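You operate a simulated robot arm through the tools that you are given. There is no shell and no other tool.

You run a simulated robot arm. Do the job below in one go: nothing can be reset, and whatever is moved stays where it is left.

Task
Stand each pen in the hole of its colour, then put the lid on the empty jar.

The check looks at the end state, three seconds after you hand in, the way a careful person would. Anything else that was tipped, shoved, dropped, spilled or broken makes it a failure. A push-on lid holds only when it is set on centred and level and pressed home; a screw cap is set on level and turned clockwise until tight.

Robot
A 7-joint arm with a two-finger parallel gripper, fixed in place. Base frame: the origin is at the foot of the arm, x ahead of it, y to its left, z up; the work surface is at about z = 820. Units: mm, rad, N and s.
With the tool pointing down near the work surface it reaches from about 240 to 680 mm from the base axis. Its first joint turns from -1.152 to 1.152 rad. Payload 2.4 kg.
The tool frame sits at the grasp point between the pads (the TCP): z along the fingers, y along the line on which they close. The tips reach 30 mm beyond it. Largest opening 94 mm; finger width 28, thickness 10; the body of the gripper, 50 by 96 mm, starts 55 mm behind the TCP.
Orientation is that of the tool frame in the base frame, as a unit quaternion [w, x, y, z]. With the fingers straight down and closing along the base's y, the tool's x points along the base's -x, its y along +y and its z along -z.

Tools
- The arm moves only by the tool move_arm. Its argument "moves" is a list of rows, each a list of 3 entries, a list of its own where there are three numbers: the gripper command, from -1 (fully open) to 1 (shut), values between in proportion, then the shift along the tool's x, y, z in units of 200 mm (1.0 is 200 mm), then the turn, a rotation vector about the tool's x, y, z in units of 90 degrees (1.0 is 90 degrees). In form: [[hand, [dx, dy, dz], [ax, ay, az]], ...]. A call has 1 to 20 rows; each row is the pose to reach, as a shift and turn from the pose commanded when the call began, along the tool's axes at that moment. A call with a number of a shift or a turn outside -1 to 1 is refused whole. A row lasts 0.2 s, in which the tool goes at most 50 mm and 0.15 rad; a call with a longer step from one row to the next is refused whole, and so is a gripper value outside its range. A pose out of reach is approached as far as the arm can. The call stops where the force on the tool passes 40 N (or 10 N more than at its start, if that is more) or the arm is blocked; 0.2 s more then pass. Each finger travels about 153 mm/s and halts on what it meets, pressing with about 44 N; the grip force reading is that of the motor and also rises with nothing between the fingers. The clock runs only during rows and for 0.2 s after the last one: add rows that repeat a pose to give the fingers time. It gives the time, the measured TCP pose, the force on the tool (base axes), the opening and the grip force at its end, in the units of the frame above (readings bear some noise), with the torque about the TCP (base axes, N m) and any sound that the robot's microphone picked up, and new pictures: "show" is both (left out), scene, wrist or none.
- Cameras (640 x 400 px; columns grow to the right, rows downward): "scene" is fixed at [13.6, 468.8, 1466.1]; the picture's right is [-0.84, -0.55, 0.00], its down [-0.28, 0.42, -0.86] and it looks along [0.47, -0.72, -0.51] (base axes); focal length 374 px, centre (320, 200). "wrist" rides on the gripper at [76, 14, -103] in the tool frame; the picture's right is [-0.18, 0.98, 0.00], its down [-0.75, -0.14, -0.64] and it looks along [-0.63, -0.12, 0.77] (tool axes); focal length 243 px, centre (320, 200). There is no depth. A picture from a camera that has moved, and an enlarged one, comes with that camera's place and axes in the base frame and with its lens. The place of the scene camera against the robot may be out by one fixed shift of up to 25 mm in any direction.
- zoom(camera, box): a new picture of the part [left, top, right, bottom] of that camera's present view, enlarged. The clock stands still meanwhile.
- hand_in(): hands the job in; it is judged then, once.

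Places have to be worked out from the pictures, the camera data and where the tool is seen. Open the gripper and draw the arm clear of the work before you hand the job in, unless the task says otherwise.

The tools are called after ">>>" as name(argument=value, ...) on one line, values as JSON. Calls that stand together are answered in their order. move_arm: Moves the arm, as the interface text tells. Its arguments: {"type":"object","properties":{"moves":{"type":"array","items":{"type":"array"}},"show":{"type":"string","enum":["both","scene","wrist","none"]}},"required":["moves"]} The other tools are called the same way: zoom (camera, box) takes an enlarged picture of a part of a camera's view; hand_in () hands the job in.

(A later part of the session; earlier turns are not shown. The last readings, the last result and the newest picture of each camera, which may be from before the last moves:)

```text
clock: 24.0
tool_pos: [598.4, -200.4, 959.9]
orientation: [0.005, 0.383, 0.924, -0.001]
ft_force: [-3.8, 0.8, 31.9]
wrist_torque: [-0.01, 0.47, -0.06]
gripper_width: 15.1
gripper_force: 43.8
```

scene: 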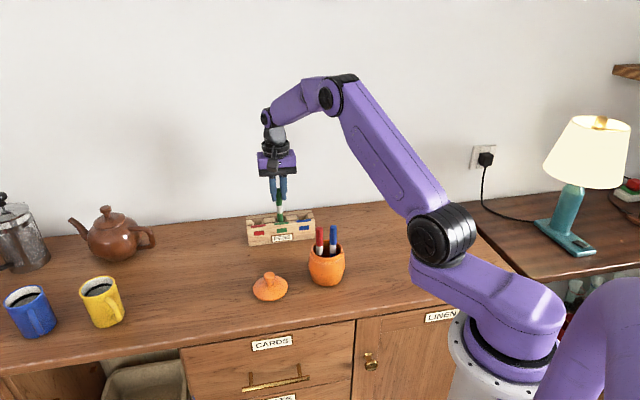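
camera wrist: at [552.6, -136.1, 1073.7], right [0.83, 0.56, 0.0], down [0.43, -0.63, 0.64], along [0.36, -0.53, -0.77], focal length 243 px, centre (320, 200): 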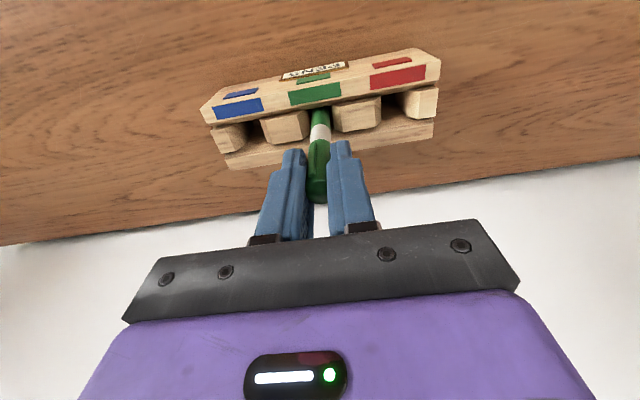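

Floor contact at 32 N with TCP z≈958. I ease up 2.5 mm, open, and rise clear.

>>> move_arm(moves=[[1, [0, 0, -0.014], [0, 0, 0]], [1, [0, 0, -0.014], [0, 0, 0]], [0.5, [0, 0, -0.014], [0, 0, 0]], [0.06, [0, 0, -0.014], [0, 0, 0]], [0.06, [0, 0, -0.014], [0, 0, 0]], [0.06, [0, 0, -0.1], [0, 0, 0]], [0.06, [0, 0, -0.25], [0, 0, 0]], [0.06, [0, 0, -0.4], [0, 0, 0]], [0.06, [0, 0, -0.4], [0, 0, 0]]])

>>> zoom(camera="scene", box=[235, 170, 355, 290])

>>> zoom(camera="wrist", box=[230, 60, 410, 200])

```text
clock: 26.0
tool_pos: [596.8, -199.8, 1036.7]
orientation: [-0.001, 0.382, 0.924, 0.0]
ft_force: [0.2, -0.3, -0.2]
wrist_torque: [-0.01, 0.0, 0.03]
gripper_width: 44.3
gripper_force: 0.1
camera wrist: at [552.4, -136.2, 1138.7], right [0.83, 0.56, 0.0], down [0.43, -0.63, 0.64], along [0.36, -0.53, -0.77], focal length 243 px, centre (320, 200)
```

scene: 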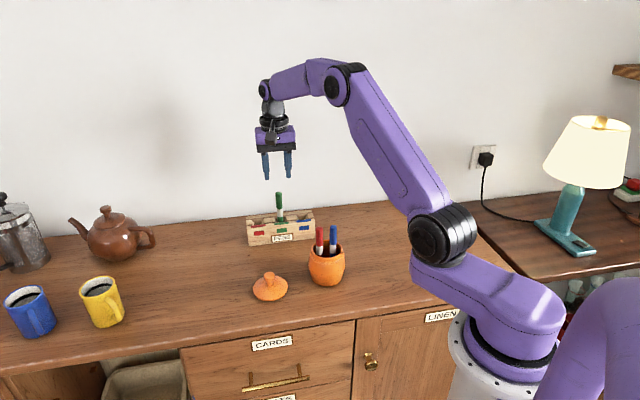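
wrist: 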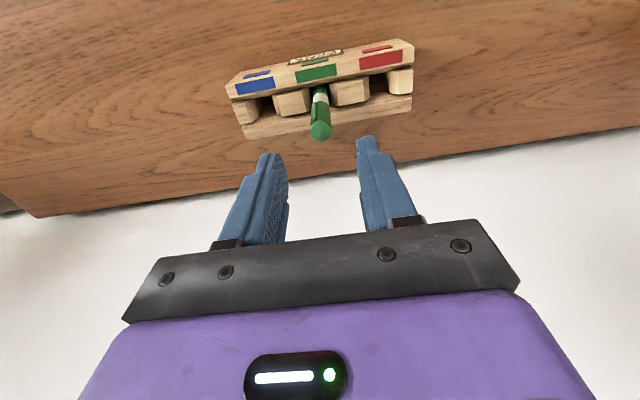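

```text
3.33 times, centred on (295, 230) of scene
camera zoom: at [13.6, 468.8, 1466.1], right [-0.84, -0.55, 0.0], down [-0.28, 0.42, -0.86], along [0.47, -0.72, -0.51], focal length 1248 px, centre (403, 100)
```

zoom: 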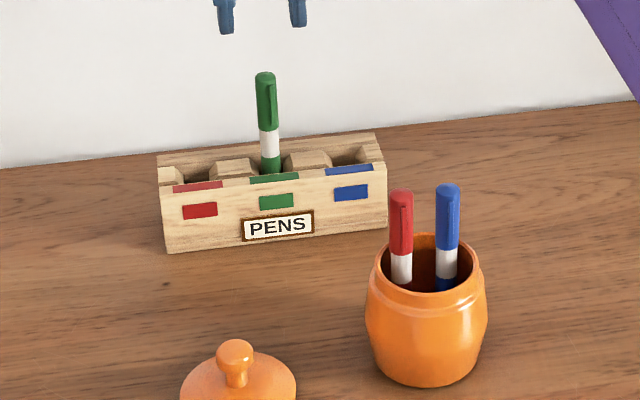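

```text
2.86 times, centred on (320, 130) of wrist
camera zoom: at [552.4, -136.2, 1138.7], right [0.83, 0.56, 0.0], down [0.43, -0.63, 0.64], along [0.36, -0.53, -0.77], focal length 693 px, centre (320, 400)
```

zoom: 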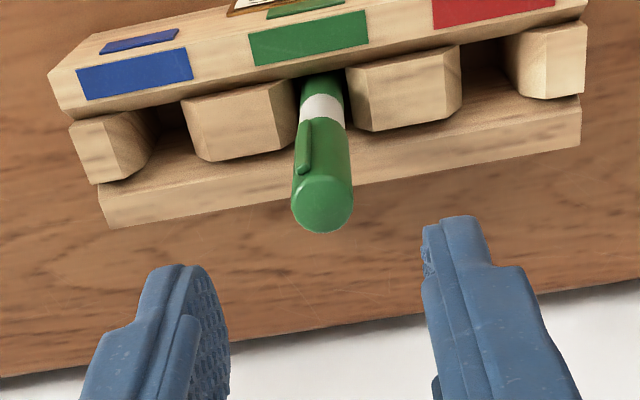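

Green is standing in its hole. Next is red: I turn -35° so the pads avoid both its clip and the blue pen, and hover above it.

>>> move_arm(moves=[[0.06, [0.15, -0.06, -0.02], [0, 0, -0.06]], [0.3, [0.35, -0.15, -0.02], [0, 0, -0.13]], [0.3, [0.55, -0.23, 0], [0, 0, -0.2]], [0.3, [0.72, -0.3, 0.05], [0, 0, -0.27]], [0.3, [0.86, -0.361, 0.1], [0, 0, -0.34]], [0.3, [0.86, -0.361, 0.15], [0, 0, -0.389]], [0.3, [0.86, -0.361, 0.15], [0, 0, -0.389]], [0.3, [0.86, -0.361, 0.15], [0, 0, -0.389]]])

>>> zoom(camera="wrist", box=[240, 80, 400, 200])

```text
clock: 27.8
tool_pos: [424.3, -128.7, 1006.2]
orientation: [0.0, 0.086, 0.996, 0.0]
ft_force: [0.7, -0.1, 0.0]
wrist_torque: [0.01, -0.03, 0.0]
gripper_width: 32.9
gripper_force: 0.0
camera wrist: at [351.0, -101.9, 1108.5], right [0.35, 0.94, 0.0], down [0.72, -0.27, 0.64], along [0.6, -0.23, -0.77], focal length 243 px, centre (320, 200)
```

scene: 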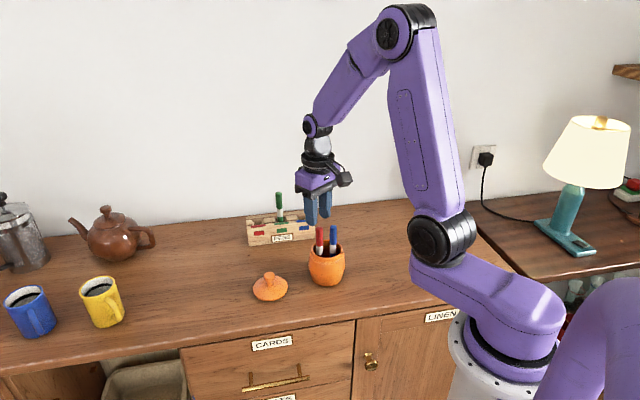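
wrist: 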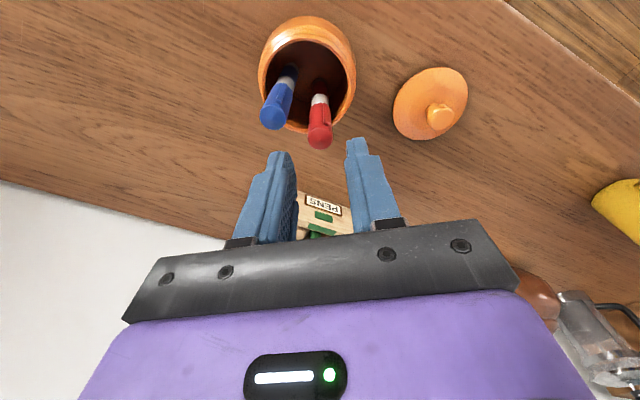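

```text
3.33 times, centred on (320, 140) of wrist
camera zoom: at [351.0, -101.9, 1108.5], right [0.35, 0.94, 0.0], down [0.72, -0.27, 0.64], along [0.6, -0.23, -0.77], focal length 809 px, centre (320, 400)
```

zoom: 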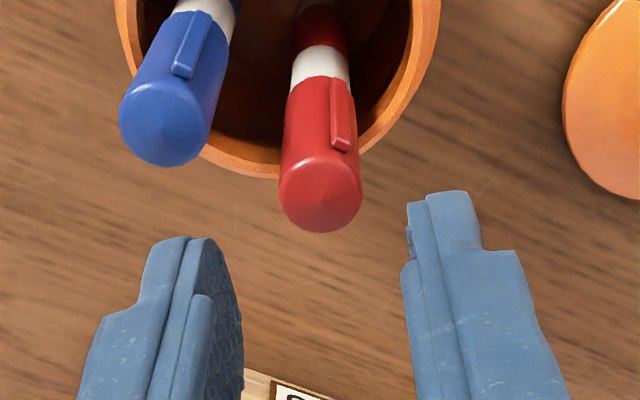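

Red is centred between the pads at about (419.5, -128), clear of blue. I descend to z≈943, nudged 1.5 mm outward, and close.

>>> move_arm(moves=[[0.3, [-0.0075, 0.003, 0.1], [0, 0, 0]], [0.3, [-0.0075, 0.003, 0.2], [0, 0, 0]], [0.3, [-0.0075, 0.003, 0.3125], [0, 0, 0]], [0.3, [-0.0075, 0.003, 0.3125], [0, 0, 0]], [0.6, [-0.0075, 0.003, 0.3125], [0, 0, 0]], [1, [-0.0075, 0.003, 0.3125], [0, 0, 0]], [1, [-0.0075, 0.003, 0.3125], [0, 0, 0]], [1, [-0.0075, 0.003, 0.3125], [0, 0, 0]]])

>>> zoom(camera="wrist", box=[230, 60, 410, 200])

```text
clock: 29.6
tool_pos: [426.9, -129.1, 944.8]
orientation: [0.0, 0.087, 0.996, 0.0]
ft_force: [0.2, -0.5, -0.2]
wrist_torque: [0.02, -0.02, 0.0]
gripper_width: 15.9
gripper_force: 43.5
camera wrist: at [352.2, -101.7, 1046.1], right [0.35, 0.94, 0.0], down [0.72, -0.27, 0.64], along [0.6, -0.23, -0.77], focal length 243 px, centre (320, 200)
```

scene: 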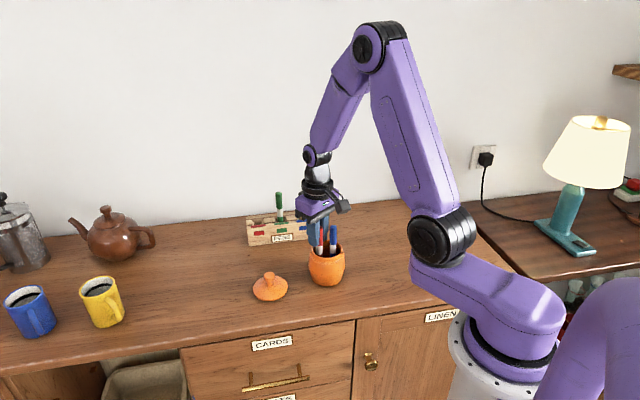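
wrist: 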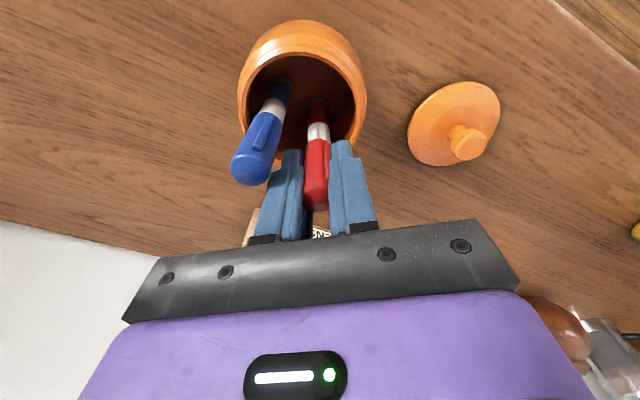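

```text
2.86 times, centred on (320, 130) of wrist
camera zoom: at [352.2, -101.7, 1046.1], right [0.35, 0.94, 0.0], down [0.72, -0.27, 0.64], along [0.6, -0.23, -0.77], focal length 693 px, centre (320, 400)
```

zoom: 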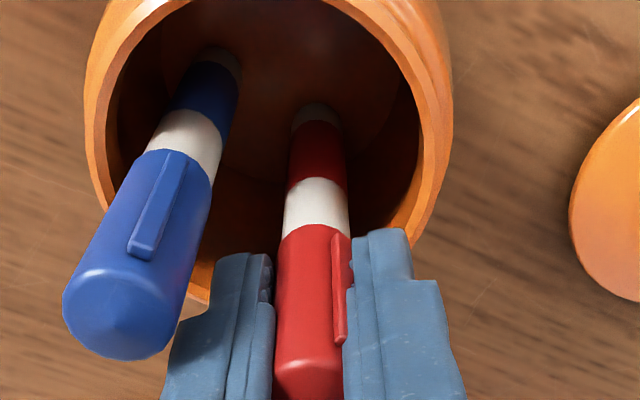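

Red is gripped at 15.9 mm. I lift it straight up 160 mm.

>>> move_arm(moves=[[1, [0, 0, -0.05], [0, 0, 0]], [1, [0, 0, -0.15], [0, 0, 0]], [1, [0, 0, -0.3], [0, 0, 0]], [1, [0, 0, -0.45], [0, 0, 0]], [1, [0, 0, -0.6], [0, 0, 0]], [1, [0, 0, -0.8], [0, 0, 0]], [1, [0, 0, -0.8], [0, 0, 0]], [1, [0, 0, -0.8], [0, 0, 0]]])

>>> zoom(camera="scene", box=[270, 100, 390, 290])

>>> zoom(camera="wrist", box=[230, 60, 410, 220])

```text
clock: 31.4
tool_pos: [425.5, -128.8, 1104.1]
orientation: [0.0, 0.087, 0.996, 0.0]
ft_force: [0.4, -1.1, -1.1]
wrist_torque: [-0.03, 0.0, 0.01]
gripper_width: 15.8
gripper_force: 44.2
camera wrist: at [352.2, -101.5, 1205.6], right [0.35, 0.94, 0.0], down [0.72, -0.27, 0.64], along [0.6, -0.23, -0.77], focal length 243 px, centre (320, 200)
```

scene: 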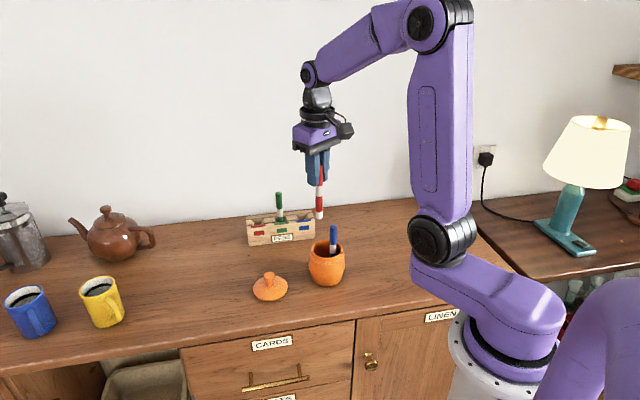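
wrist: 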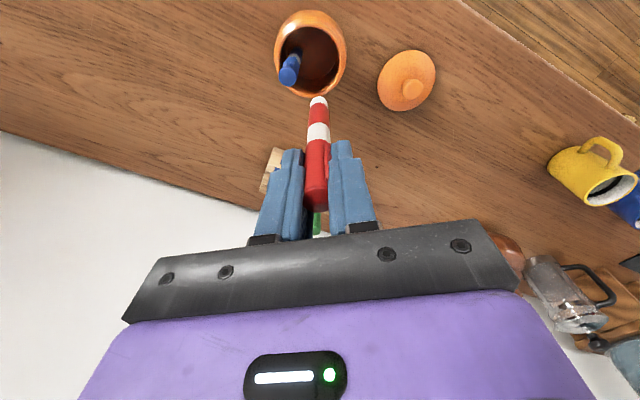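

```text
2.11 times, centred on (330, 195) of scene
camera zoom: at [13.6, 468.8, 1466.1], right [-0.84, -0.55, 0.0], down [-0.28, 0.42, -0.86], along [0.47, -0.72, -0.51], focal length 788 px, centre (299, 210)
```

zoom: 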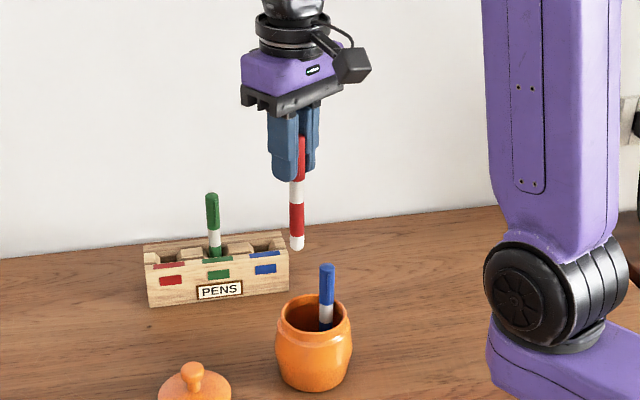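

```text
2.50 times, centred on (320, 140) of wrist
camera zoom: at [352.2, -101.5, 1205.6], right [0.35, 0.94, 0.0], down [0.72, -0.27, 0.64], along [0.6, -0.23, -0.77], focal length 606 px, centre (320, 350)
```

zoom: 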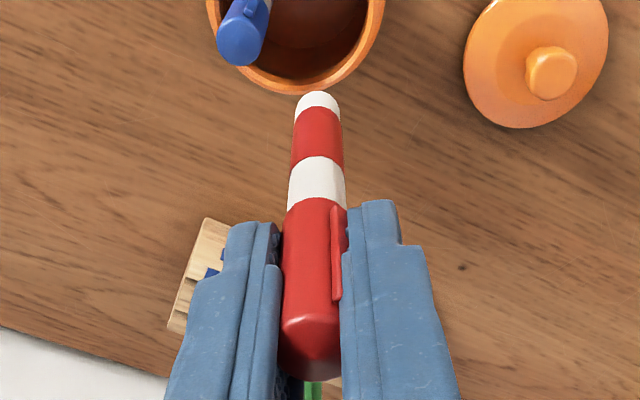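

Red hangs plumb. I carry it toward the red pocket in the first leg, keeping the foot well above the block and the green pen.

>>> move_arm(moves=[[1, [-0.1, 0.005, 0], [0, 0, 0]], [1, [-0.3, 0.015, 0], [0, 0, 0]], [1, [-0.5, 0.025, 0], [0, 0, 0]], [1, [-0.7, 0.03, 0], [0, 0, 0]], [1, [-0.87, 0.04, 0.05], [0, 0, 0]], [1, [-1.0, 0.045, 0.15], [0, 0, 0]], [1, [-1.0, 0.045, 0.25], [0, 0, 0]], [1, [-1.0, 0.045, 0.25], [0, 0, 0]], [1, [-1.0, 0.045, 0.25], [0, 0, 0]]])

>>> zoom(camera="wrist", box=[230, 60, 410, 200])

>>> zoom(camera="scene", box=[230, 140, 330, 256])

```text
clock: 33.4
tool_pos: [623.5, -155.5, 1052.8]
orientation: [0.0, 0.087, 0.996, 0.0]
ft_force: [0.3, 0.3, 0.3]
wrist_torque: [0.01, 0.06, -0.03]
gripper_width: 15.5
gripper_force: 44.0
camera wrist: at [551.3, -128.0, 1155.1], right [0.35, 0.94, 0.0], down [0.72, -0.27, 0.64], along [0.6, -0.23, -0.77], focal length 243 px, centre (320, 200)
```

scene: 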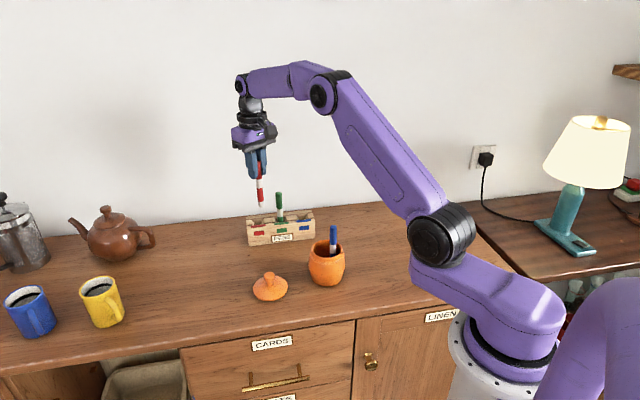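
wrist: 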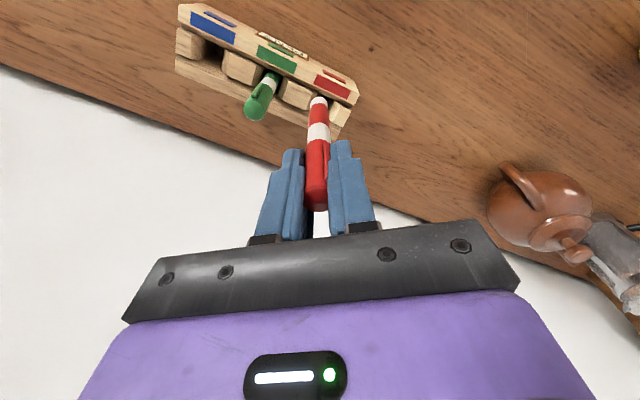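

```text
2.86 times, centred on (320, 130) of wrist
camera zoom: at [551.3, -128.0, 1155.1], right [0.35, 0.94, 0.0], down [0.72, -0.27, 0.64], along [0.6, -0.23, -0.77], focal length 693 px, centre (320, 400)
```

zoom: 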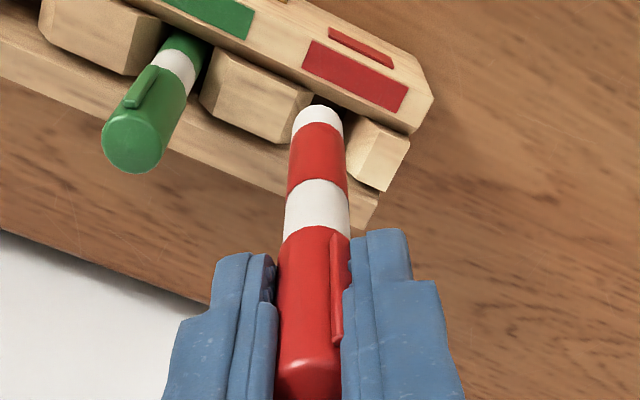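

```text
3.45 times, centred on (280, 198) of scene
camera zoom: at [13.6, 468.8, 1466.1], right [-0.84, -0.55, 0.0], down [-0.28, 0.42, -0.86], along [0.47, -0.72, -0.51], focal length 1291 px, centre (458, 207)
```

zoom: 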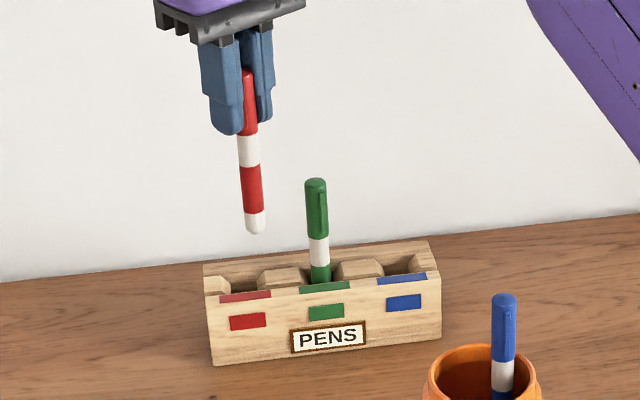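

Red's strip sits at (624.9, -141.5), so its pocket is at about (641.8, -158.4). I shift 21 mm and lower to just above the pocket mouth.

>>> move_arm(moves=[[1, [-0.06, 0, 0], [0, 0, 0]], [1, [-0.103, 0, 0], [0, 0, 0]], [1, [-0.103, 0, 0.1], [0, 0, 0]], [1, [-0.103, 0, 0.2], [0, 0, 0]], [1, [-0.103, 0, 0.2], [0, 0, 0]]])

>>> zoom(camera="wrist", box=[230, 60, 410, 200])

>>> zoom(camera="scene", box=[235, 170, 325, 256])

```text
clock: 34.6
tool_pos: [643.4, -157.9, 1014.8]
orientation: [0.0, 0.088, 0.996, 0.001]
ft_force: [-0.1, -0.2, 0.1]
wrist_torque: [0.01, 0.01, -0.02]
gripper_width: 15.1
gripper_force: 43.5
camera wrist: at [571.4, -131.1, 1115.1], right [0.35, 0.94, 0.0], down [0.72, -0.27, 0.64], along [0.6, -0.23, -0.77], focal length 243 px, centre (320, 200)
```

scene: 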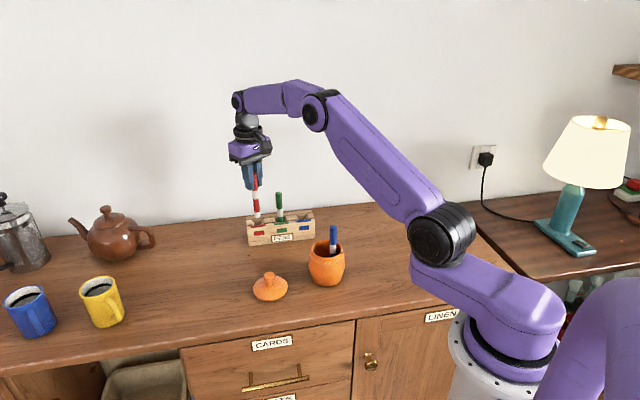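
wrist: 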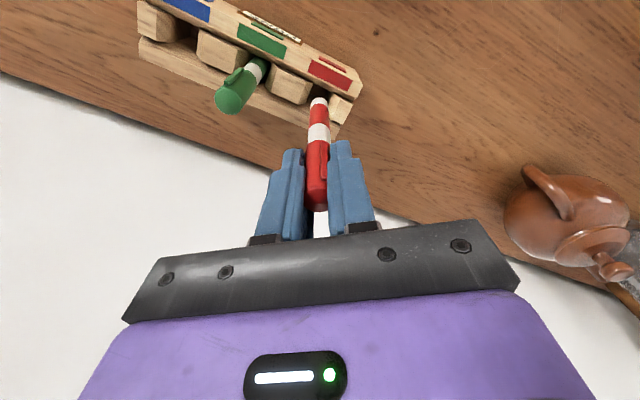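

```text
2.86 times, centred on (320, 130) of wrist
camera zoom: at [571.4, -131.1, 1115.1], right [0.35, 0.94, 0.0], down [0.72, -0.27, 0.64], along [0.6, -0.23, -0.77], focal length 693 px, centre (320, 400)
```

zoom: 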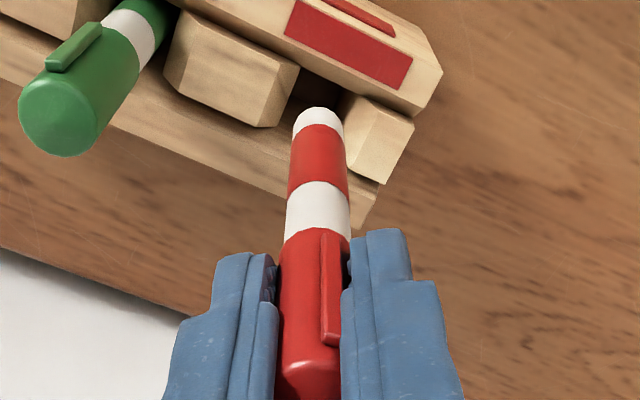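

```text
4.65 times, centred on (280, 213) of scene
camera zoom: at [13.6, 468.8, 1466.1], right [-0.84, -0.55, 0.0], down [-0.28, 0.42, -0.86], along [0.47, -0.72, -0.51], focal length 1741 px, centre (506, 140)
```

zoom: 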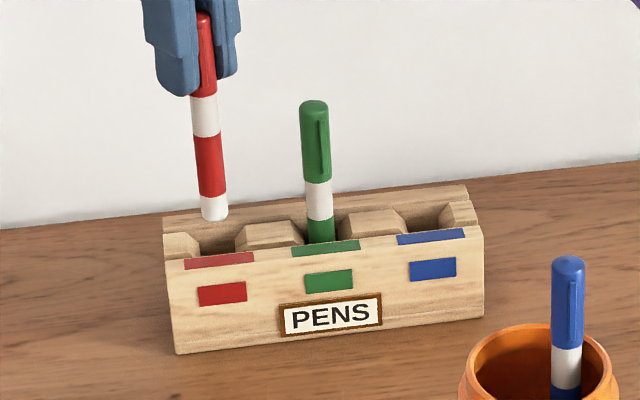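

The red foot reads at about (641, -158, 897), over the pocket. I lower slowly, watching the force.

>>> move_arm(moves=[[1, [0, 0, 0.03], [0, 0, 0]], [1, [0, 0, 0.06], [0, 0, 0]], [1, [0, 0, 0.09], [0, 0, 0]], [1, [0, 0, 0.12], [0, 0, 0]], [1, [0, 0, 0.14], [0, 0, 0]]])

>>> zoom(camera="scene", box=[235, 170, 325, 256])

>>> zoom(camera="wrist", box=[230, 60, 410, 200])

```text
clock: 35.8
tool_pos: [644.2, -157.4, 985.7]
orientation: [0.0, 0.087, 0.996, 0.0]
ft_force: [-1.1, -0.5, 0.0]
wrist_torque: [0.01, -0.02, 0.02]
gripper_width: 15.0
gripper_force: 44.3
camera wrist: at [571.3, -131.2, 1087.2], right [0.35, 0.94, 0.0], down [0.72, -0.27, 0.64], along [0.6, -0.23, -0.77], focal length 243 px, centre (320, 200)
```

scene: 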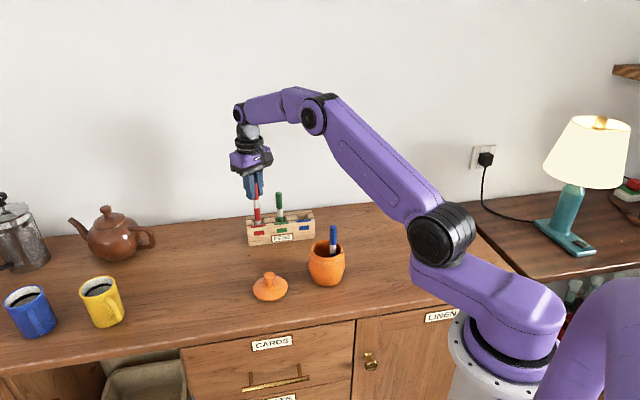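
wrist: 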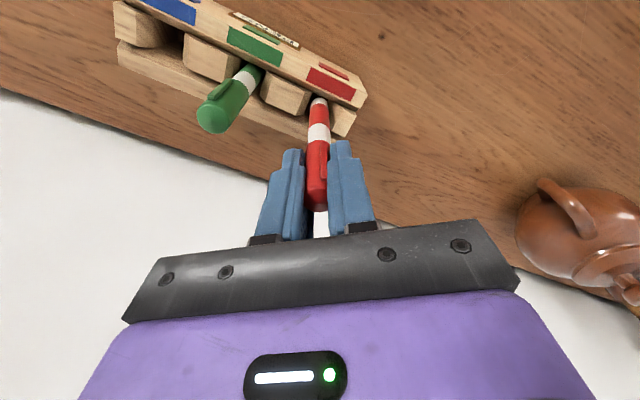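

```text
4.65 times, centred on (280, 213) of scene
camera zoom: at [13.6, 468.8, 1466.1], right [-0.84, -0.55, 0.0], down [-0.28, 0.42, -0.86], along [0.47, -0.72, -0.51], focal length 1741 px, centre (506, 140)
```

zoom: 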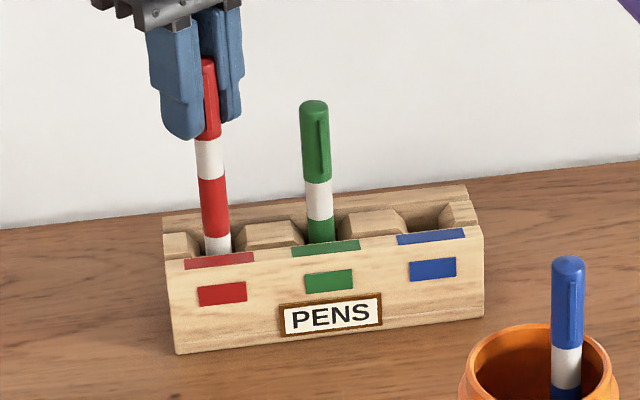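

```text
2.86 times, centred on (320, 130) of wrist
camera zoom: at [571.3, -131.2, 1087.2], right [0.35, 0.94, 0.0], down [0.72, -0.27, 0.64], along [0.6, -0.23, -0.77], focal length 693 px, centre (320, 400)
```

zoom: 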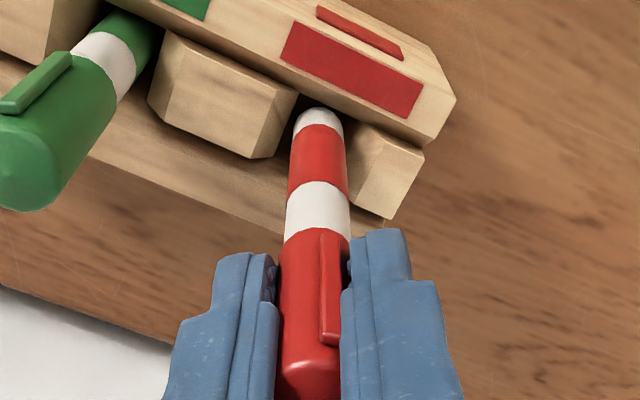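

The foot is inside the pocket with no force. I continue down.

>>> move_arm(moves=[[1, [0, 0, 0.03], [0, 0, 0]], [1, [0, 0, 0.06], [0, 0, 0]], [1, [0, 0, 0.09], [0, 0, 0]], [1, [0, 0, 0.105], [0, 0, 0]]], show="none")

```text
clock: 36.8
tool_pos: [645.7, -159.3, 965.1]
orientation: [0.001, 0.087, 0.996, 0.0]
ft_force: [0.6, 0.6, 0.5]
wrist_torque: [-0.03, 0.04, 0.0]
gripper_width: 15.4
gripper_force: 44.5
```

Still free of force. I continue in small steps to the floor.

>>> move_arm(moves=[[1, [0, 0, 0.013], [0, 0, 0]], [1, [0, 0, 0.026], [0, 0, 0]], [1, [0, 0, 0.035], [0, 0, 0]]], show="none")

```text
clock: 37.6
tool_pos: [643.9, -157.6, 958.2]
orientation: [0.0, 0.087, 0.996, 0.0]
ft_force: [0.0, 0.4, 0.6]
wrist_torque: [0.01, -0.01, 0.02]
gripper_width: 14.7
gripper_force: 43.9
```

>>> move_arm(moves=[[1, [0, 0, 0.012], [0, 0, 0]], [1, [0, 0, 0.022], [0, 0, 0]]], show="scene")

>>> zoom(camera="scene", box=[235, 170, 325, 256])

```text
clock: 38.2
tool_pos: [643.9, -158.8, 953.1]
orientation: [0.0, 0.087, 0.996, 0.001]
ft_force: [0.7, 0.3, -0.5]
wrist_torque: [-0.04, -0.01, 0.04]
gripper_width: 15.1
gripper_force: 43.8
```

scene: 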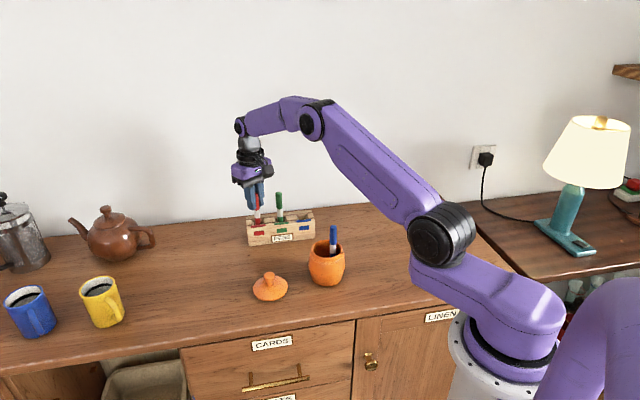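

```text
4.65 times, centred on (280, 213) of scene
camera zoom: at [13.6, 468.8, 1466.1], right [-0.84, -0.55, 0.0], down [-0.28, 0.42, -0.86], along [0.47, -0.72, -0.51], focal length 1741 px, centre (506, 140)
```

zoom: 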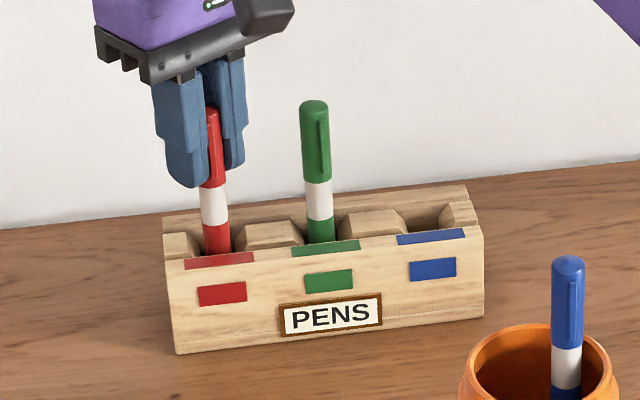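

Red's top is still about 4–5 mm above its final level compared with green. I continue down.

>>> move_arm(moves=[[1, [0, 0, 0.01], [0, 0, 0]], [1, [0, 0, 0.018], [0, 0, 0]]], show="none")

```text
clock: 38.8
tool_pos: [644.0, -159.5, 949.8]
orientation: [0.0, 0.088, 0.996, 0.0]
ft_force: [0.2, -0.5, -1.3]
wrist_torque: [0.02, 0.03, -0.01]
gripper_width: 14.8
gripper_force: 44.0
```

>>> move_arm(moves=[[1, [0, 0, 0.01], [0, 0, 0]], [1, [0, 0, 0.018], [0, 0, 0]]], show="none")

```text
clock: 39.4
tool_pos: [644.3, -158.3, 947.3]
orientation: [0.002, 0.087, 0.996, 0.0]
ft_force: [-5.9, 0.7, 19.7]
wrist_torque: [0.12, 0.78, -0.02]
gripper_width: 14.7
gripper_force: 44.3
```

Floor contact at 20 N. I ease up 2 mm, release, and rise.

>>> move_arm(moves=[[1, [0, 0, -0.01], [0, 0, 0]], [1, [0, 0, -0.01], [0, 0, 0]], [0.5, [0, 0, -0.01], [0, 0, 0]], [0.2, [0, 0, -0.01], [0, 0, 0]], [0.2, [0, 0, -0.01], [0, 0, 0]], [0.2, [0, 0, -0.1], [0, 0, 0]], [0.2, [0, 0, -0.25], [0, 0, 0]], [0.2, [0, 0, -0.42], [0, 0, 0]], [0.2, [0, 0, -0.42], [0, 0, 0]]])

>>> zoom(camera="scene", box=[235, 170, 355, 290])

>>> zoom(camera="wrist", box=[130, 0, 400, 160])

```text
clock: 41.4
tool_pos: [644.8, -158.2, 1030.5]
orientation: [0.0, 0.087, 0.996, 0.0]
ft_force: [-0.3, -0.5, 0.1]
wrist_torque: [-0.03, 0.01, 0.01]
gripper_width: 37.5
gripper_force: 0.0
camera wrist: at [571.7, -131.1, 1132.7], right [0.35, 0.94, 0.0], down [0.72, -0.27, 0.64], along [0.6, -0.23, -0.77], focal length 243 px, centre (320, 200)
```

scene: 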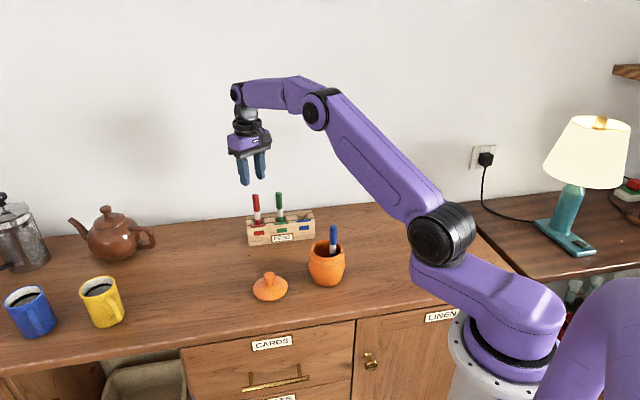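
wrist: 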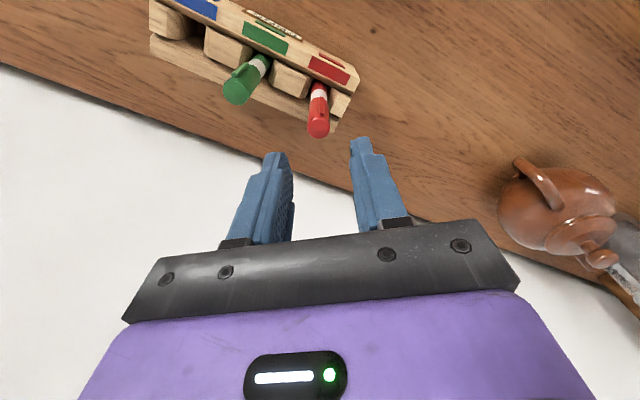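

```text
3.33 times, centred on (295, 230) of scene
camera zoom: at [13.6, 468.8, 1466.1], right [-0.84, -0.55, 0.0], down [-0.28, 0.42, -0.86], along [0.47, -0.72, -0.51], focal length 1248 px, centre (403, 100)
```

zoom: 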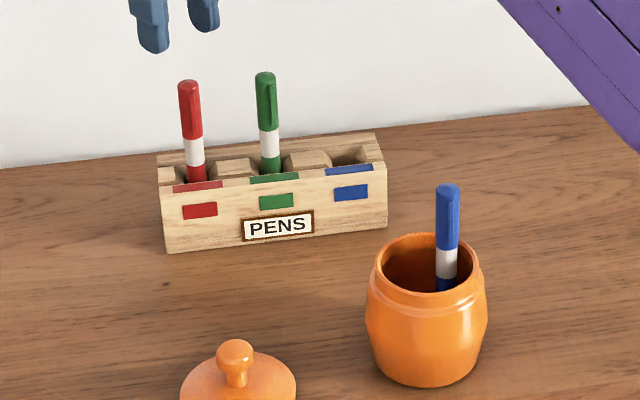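

```text
2.37 times, centred on (265, 80) of wrist
camera zoom: at [571.7, -131.1, 1132.7], right [0.35, 0.94, 0.0], down [0.72, -0.27, 0.64], along [0.6, -0.23, -0.77], focal length 575 px, centre (450, 484)
```

zoom: 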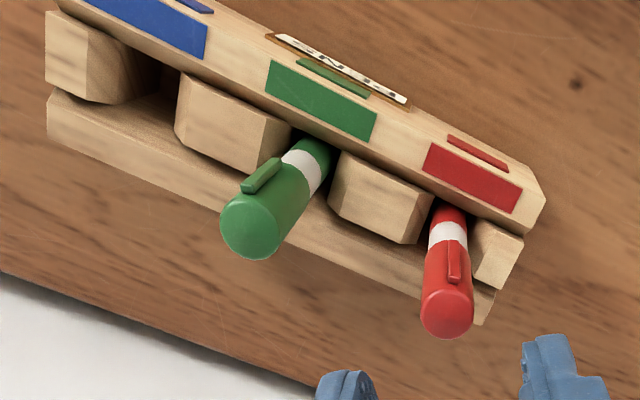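

Red is standing as well. I move back toward the jar, turning +35° so the pads close across the blue clip.

>>> move_arm(moves=[[0.2, [0.15, -0.02, -0.03], [0, 0, 0.0]], [0.2, [0.35, -0.05, -0.03], [0, 0, 0.06]], [0.2, [0.55, -0.08, -0.03], [0, 0, 0.13]], [0.2, [0.75, -0.11, -0.03], [0, 0, 0.2]], [0.2, [0.9, -0.13, -0.03], [0, 0, 0.27]], [0.2, [1.0, -0.14, -0.03], [0, 0, 0.34]], [0.2, [1.0, -0.14, -0.03], [0, 0, 0.389]], [0.2, [1.0, -0.14, -0.03], [0, 0, 0.389]]], show="wrist")

```text
clock: 43.2
tool_pos: [442.7, -151.8, 1036.2]
orientation: [0.0, 0.383, 0.924, 0.0]
ft_force: [0.3, 0.0, -0.2]
wrist_torque: [0.02, 0.01, -0.02]
gripper_width: 37.7
gripper_force: 0.0
camera wrist: at [397.9, -87.4, 1137.9], right [0.83, 0.56, 0.0], down [0.43, -0.63, 0.64], along [0.36, -0.53, -0.77], focal length 243 px, centre (320, 200)
```

wrist: 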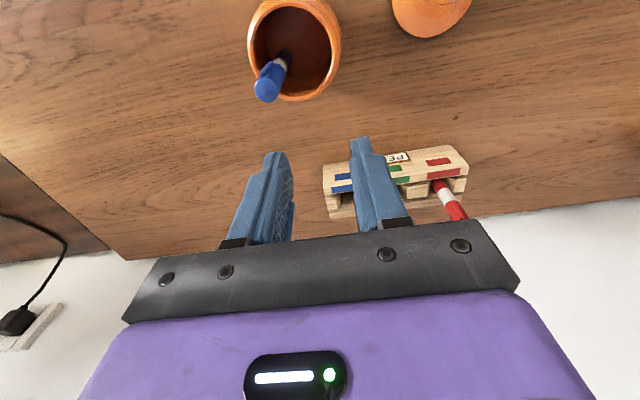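

Blue's top measures (394.7, -149.5). I move above it and check before descending.

>>> move_arm(moves=[[0.2, [0.09, -0.08, 0.0], [0, 0, 0]], [0.2, [0.171, -0.16, 0.05], [0, 0, 0]], [0.2, [0.171, -0.16, 0.15], [0, 0, 0]], [0.2, [0.171, -0.16, 0.15], [0, 0, 0]]], show="wrist")

>>> zoom(camera="wrist", box=[240, 80, 400, 200])

```text
clock: 44.2
tool_pos: [395.4, -150.5, 1006.3]
orientation: [0.0, 0.382, 0.924, 0.0]
ft_force: [-0.2, -0.4, 0.2]
wrist_torque: [-0.01, 0.02, 0.04]
gripper_width: 37.4
gripper_force: 0.0
camera wrist: at [350.7, -86.5, 1108.1], right [0.83, 0.56, 0.0], down [0.43, -0.63, 0.64], along [0.36, -0.53, -0.77], focal length 243 px, centre (320, 200)
```

wrist: 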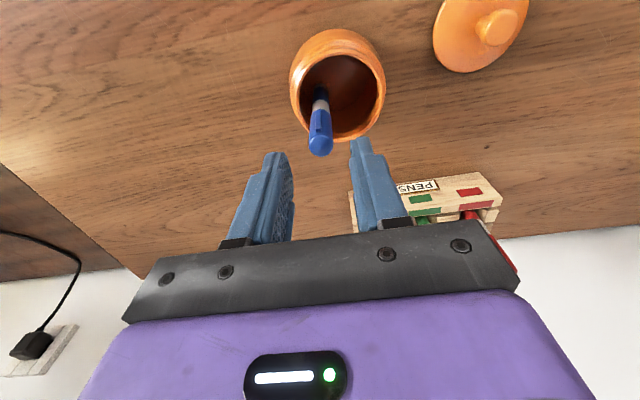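

```text
3.33 times, centred on (320, 140) of wrist
camera zoom: at [350.7, -86.5, 1108.1], right [0.83, 0.56, 0.0], down [0.43, -0.63, 0.64], along [0.36, -0.53, -0.77], focal length 809 px, centre (320, 400)
```

zoom: 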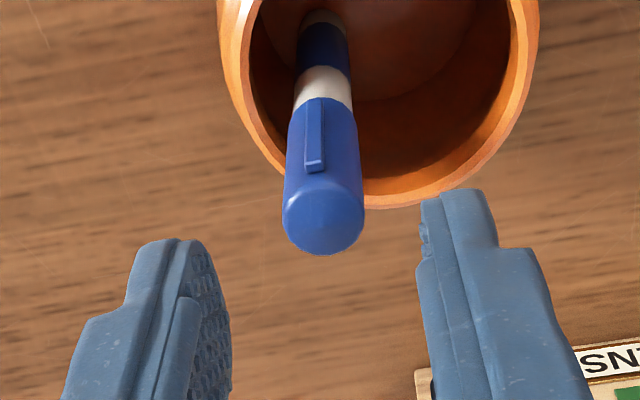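

Blue is centred. I descend, close, and take a reading before lifting.

>>> move_arm(moves=[[0.2, [0, 0, 0.1], [0, 0, 0]], [0.2, [0, 0, 0.2], [0, 0, 0]], [0.2, [0, 0, 0.31], [0, 0, 0]], [0.2, [0, 0, 0.31], [0, 0, 0]], [0.6, [0, 0, 0.31], [0, 0, 0]], [1, [0, 0, 0.31], [0, 0, 0]], [1, [0, 0, 0.31], [0, 0, 0]], [1, [0, 0, 0.31], [0, 0, 0]]], show="wrist")

```text
clock: 46.0
tool_pos: [395.4, -150.0, 945.2]
orientation: [0.0, 0.383, 0.924, 0.0]
ft_force: [-0.1, 0.0, 0.0]
wrist_torque: [0.0, 0.02, -0.01]
gripper_width: 14.8
gripper_force: 44.2
camera wrist: at [351.3, -86.0, 1046.4], right [0.83, 0.56, 0.0], down [0.43, -0.63, 0.64], along [0.36, -0.53, -0.77], focal length 243 px, centre (320, 200)
```

wrist: 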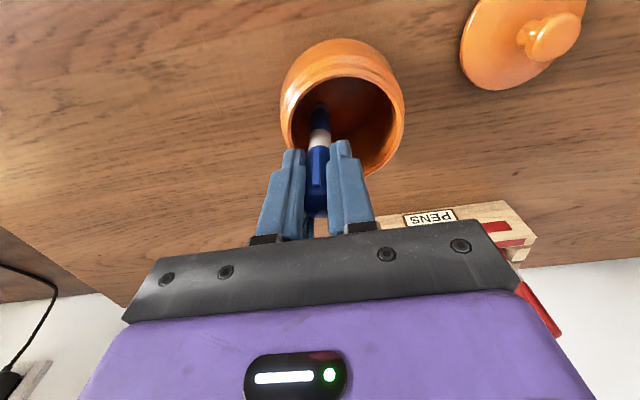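

Gripped at 14.8 mm. I lift 120 mm and carry blue to above its pocket.

>>> move_arm(moves=[[1, [0, 0, -0.05], [0, 0, 0]], [1, [0, 0, -0.15], [0, 0, 0]], [1, [0, 0, -0.3], [0, 0, 0]], [1, [0, 0, -0.45], [0, 0, 0]], [1, [0, 0, -0.6], [0, 0, 0]], [1, [0, 0, -0.6], [0, 0, 0]], [1, [-0.15, 0.04, -0.6], [0, 0, 0]], [1, [-0.35, 0.09, -0.6], [0, 0, 0]], [1, [-0.55, 0.14, -0.6], [0, 0, 0]], [1, [-0.75, 0.19, -0.55], [0, 0, 0]], [1, [-0.87, 0.228, -0.5], [0, 0, 0]], [1, [-0.87, 0.228, -0.5], [0, 0, 0]], [1, [-0.87, 0.228, -0.5], [0, 0, 0]]])

>>> zoom(camera="wrist", box=[230, 60, 410, 200])

>>> zoom(camera="scene", box=[235, 150, 335, 256])

```text
clock: 48.8
tool_pos: [550.7, -240.3, 1045.3]
orientation: [-0.001, 0.382, 0.924, 0.0]
ft_force: [-0.1, -0.8, -0.2]
wrist_torque: [0.0, 0.02, 0.02]
gripper_width: 14.7
gripper_force: 44.1
camera wrist: at [507.7, -176.8, 1146.8], right [0.83, 0.56, 0.0], down [0.43, -0.63, 0.64], along [0.36, -0.53, -0.77], focal length 243 px, centre (320, 200)
```

scene: 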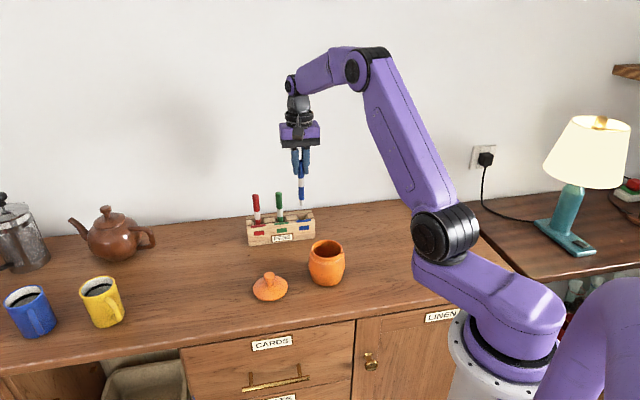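
wrist: 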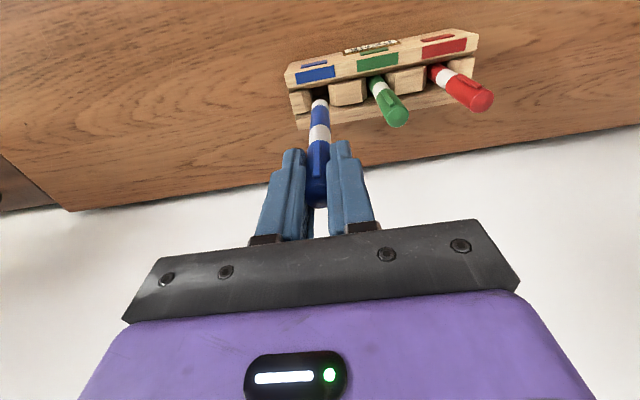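

```text
2.86 times, centred on (320, 130) of wrist
camera zoom: at [507.7, -176.8, 1146.8], right [0.83, 0.56, 0.0], down [0.43, -0.63, 0.64], along [0.36, -0.53, -0.77], focal length 693 px, centre (320, 400)
```

zoom: 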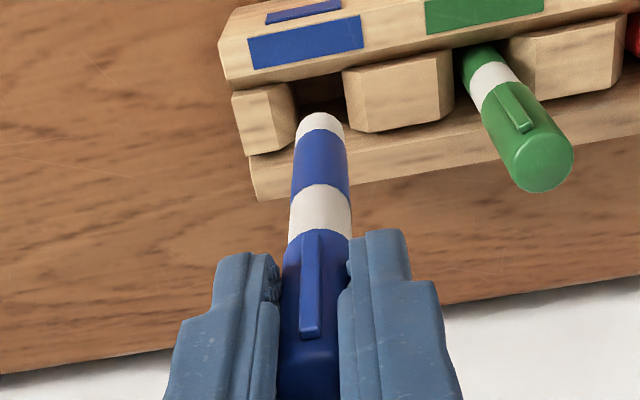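

```text
3.77 times, centred on (285, 203) of scene
camera zoom: at [13.6, 468.8, 1466.1], right [-0.84, -0.55, 0.0], down [-0.28, 0.42, -0.86], along [0.47, -0.72, -0.51], focal length 1413 px, centre (452, 189)
```

zoom: 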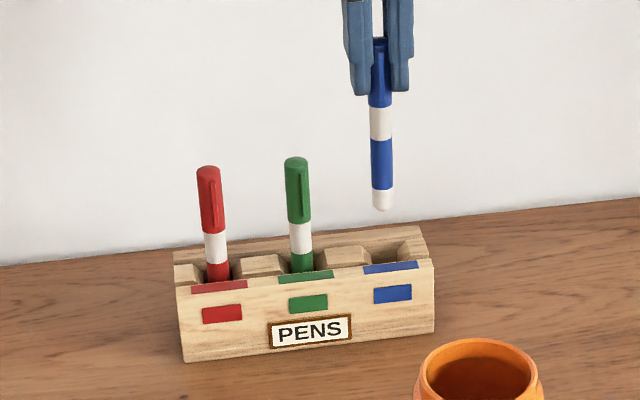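

Blue's pocket centre works out at about (555, -246) and its foot is now at (551.5, -240). I shift 7 mm, lower to the mouth, and check.

>>> move_arm(moves=[[1, [-0.034, -0.009, 0], [0, 0, 0]], [1, [-0.034, -0.009, 0.09], [0, 0, 0]], [1, [-0.034, -0.009, 0.17], [0, 0, 0]], [1, [-0.034, -0.009, 0.17], [0, 0, 0]]], show="wrist")

>>> zoom(camera="wrist", box=[230, 60, 410, 200])

>>> zoom(camera="scene", box=[235, 170, 325, 256])

```text
clock: 49.8
tool_pos: [554.4, -246.6, 1010.9]
orientation: [0.0, 0.383, 0.924, 0.0]
ft_force: [-0.3, 0.3, -0.1]
wrist_torque: [-0.02, 0.01, 0.02]
gripper_width: 15.1
gripper_force: 44.1
camera wrist: at [509.8, -183.1, 1112.0], right [0.83, 0.56, 0.0], down [0.43, -0.63, 0.64], along [0.36, -0.53, -0.77], focal length 243 px, centre (320, 200)
```

wrist: 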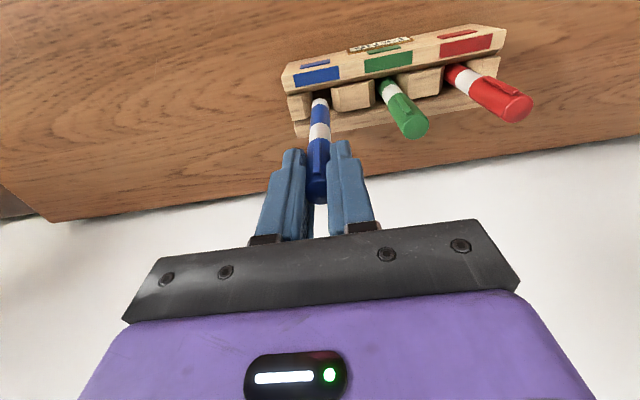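

```text
2.86 times, centred on (320, 130) of wrist
camera zoom: at [509.8, -183.1, 1112.0], right [0.83, 0.56, 0.0], down [0.43, -0.63, 0.64], along [0.36, -0.53, -0.77], focal length 693 px, centre (320, 400)
```

zoom: 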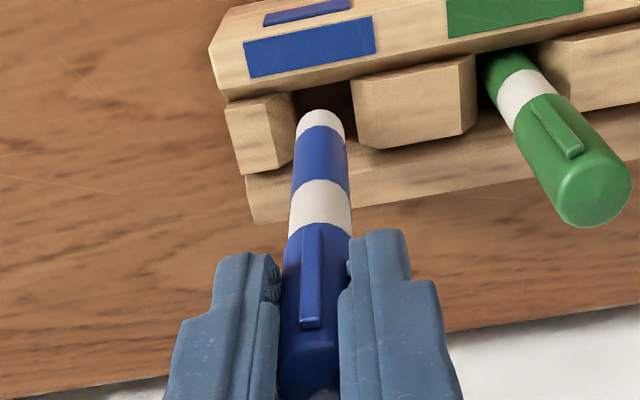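

```text
4.65 times, centred on (280, 213) of scene
camera zoom: at [13.6, 468.8, 1466.1], right [-0.84, -0.55, 0.0], down [-0.28, 0.42, -0.86], along [0.47, -0.72, -0.51], focal length 1741 px, centre (506, 140)
```

zoom: 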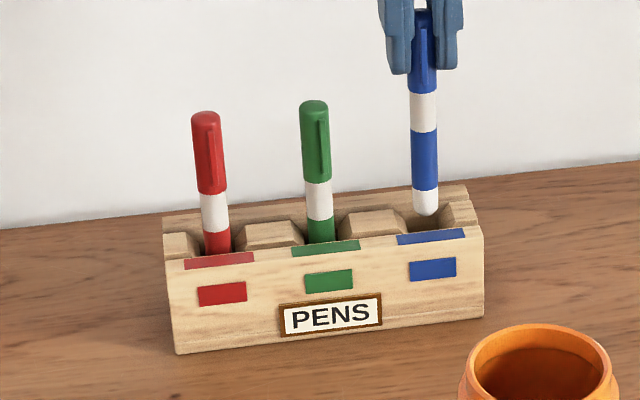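

Blue is centred over its pocket. I lower it, first 45 mm in steps.

>>> move_arm(moves=[[1, [0, 0.004, 0.03], [0, 0, 0]], [1, [0, 0.004, 0.06], [0, 0, 0]], [1, [0, 0.004, 0.09], [0, 0, 0]], [1, [0, 0.004, 0.12], [0, 0, 0]], [1, [0, 0.004, 0.15], [0, 0, 0]], [1, [0, 0.004, 0.18], [0, 0, 0]], [1, [0, 0.004, 0.21], [0, 0, 0]], [1, [0, 0.004, 0.225], [0, 0, 0]]], show="scene")

>>> zoom(camera="scene", box=[235, 170, 325, 256])

```text
clock: 51.6
tool_pos: [555.4, -246.7, 965.4]
orientation: [0.0, 0.382, 0.924, 0.001]
ft_force: [-0.2, 0.2, 0.0]
wrist_torque: [-0.05, 0.02, 0.01]
gripper_width: 14.9
gripper_force: 44.2
```

scene: 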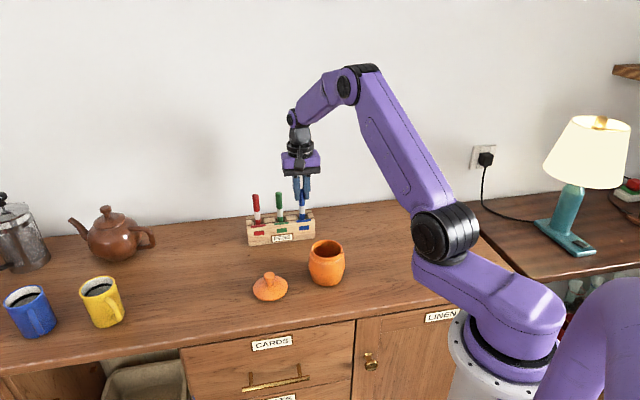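

```text
4.65 times, centred on (280, 213) of scene
camera zoom: at [13.6, 468.8, 1466.1], right [-0.84, -0.55, 0.0], down [-0.28, 0.42, -0.86], along [0.47, -0.72, -0.51], focal length 1741 px, centre (506, 140)
```

zoom: 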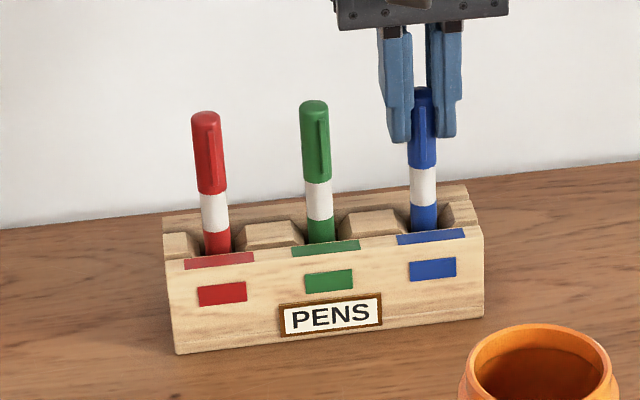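

Blue's top is only 2–3 mm above where it should end. Small final steps.

>>> move_arm(moves=[[1, [0, 0, 0.008], [0, 0, 0]], [1, [0, 0, 0.015], [0, 0, 0]]], show="none")

```text
clock: 52.2
tool_pos: [555.5, -246.2, 962.9]
orientation: [0.002, 0.383, 0.924, 0.0]
ft_force: [-2.6, 0.9, 13.9]
wrist_torque: [-0.32, 0.62, -0.02]
gripper_width: 15.4
gripper_force: 43.9
```

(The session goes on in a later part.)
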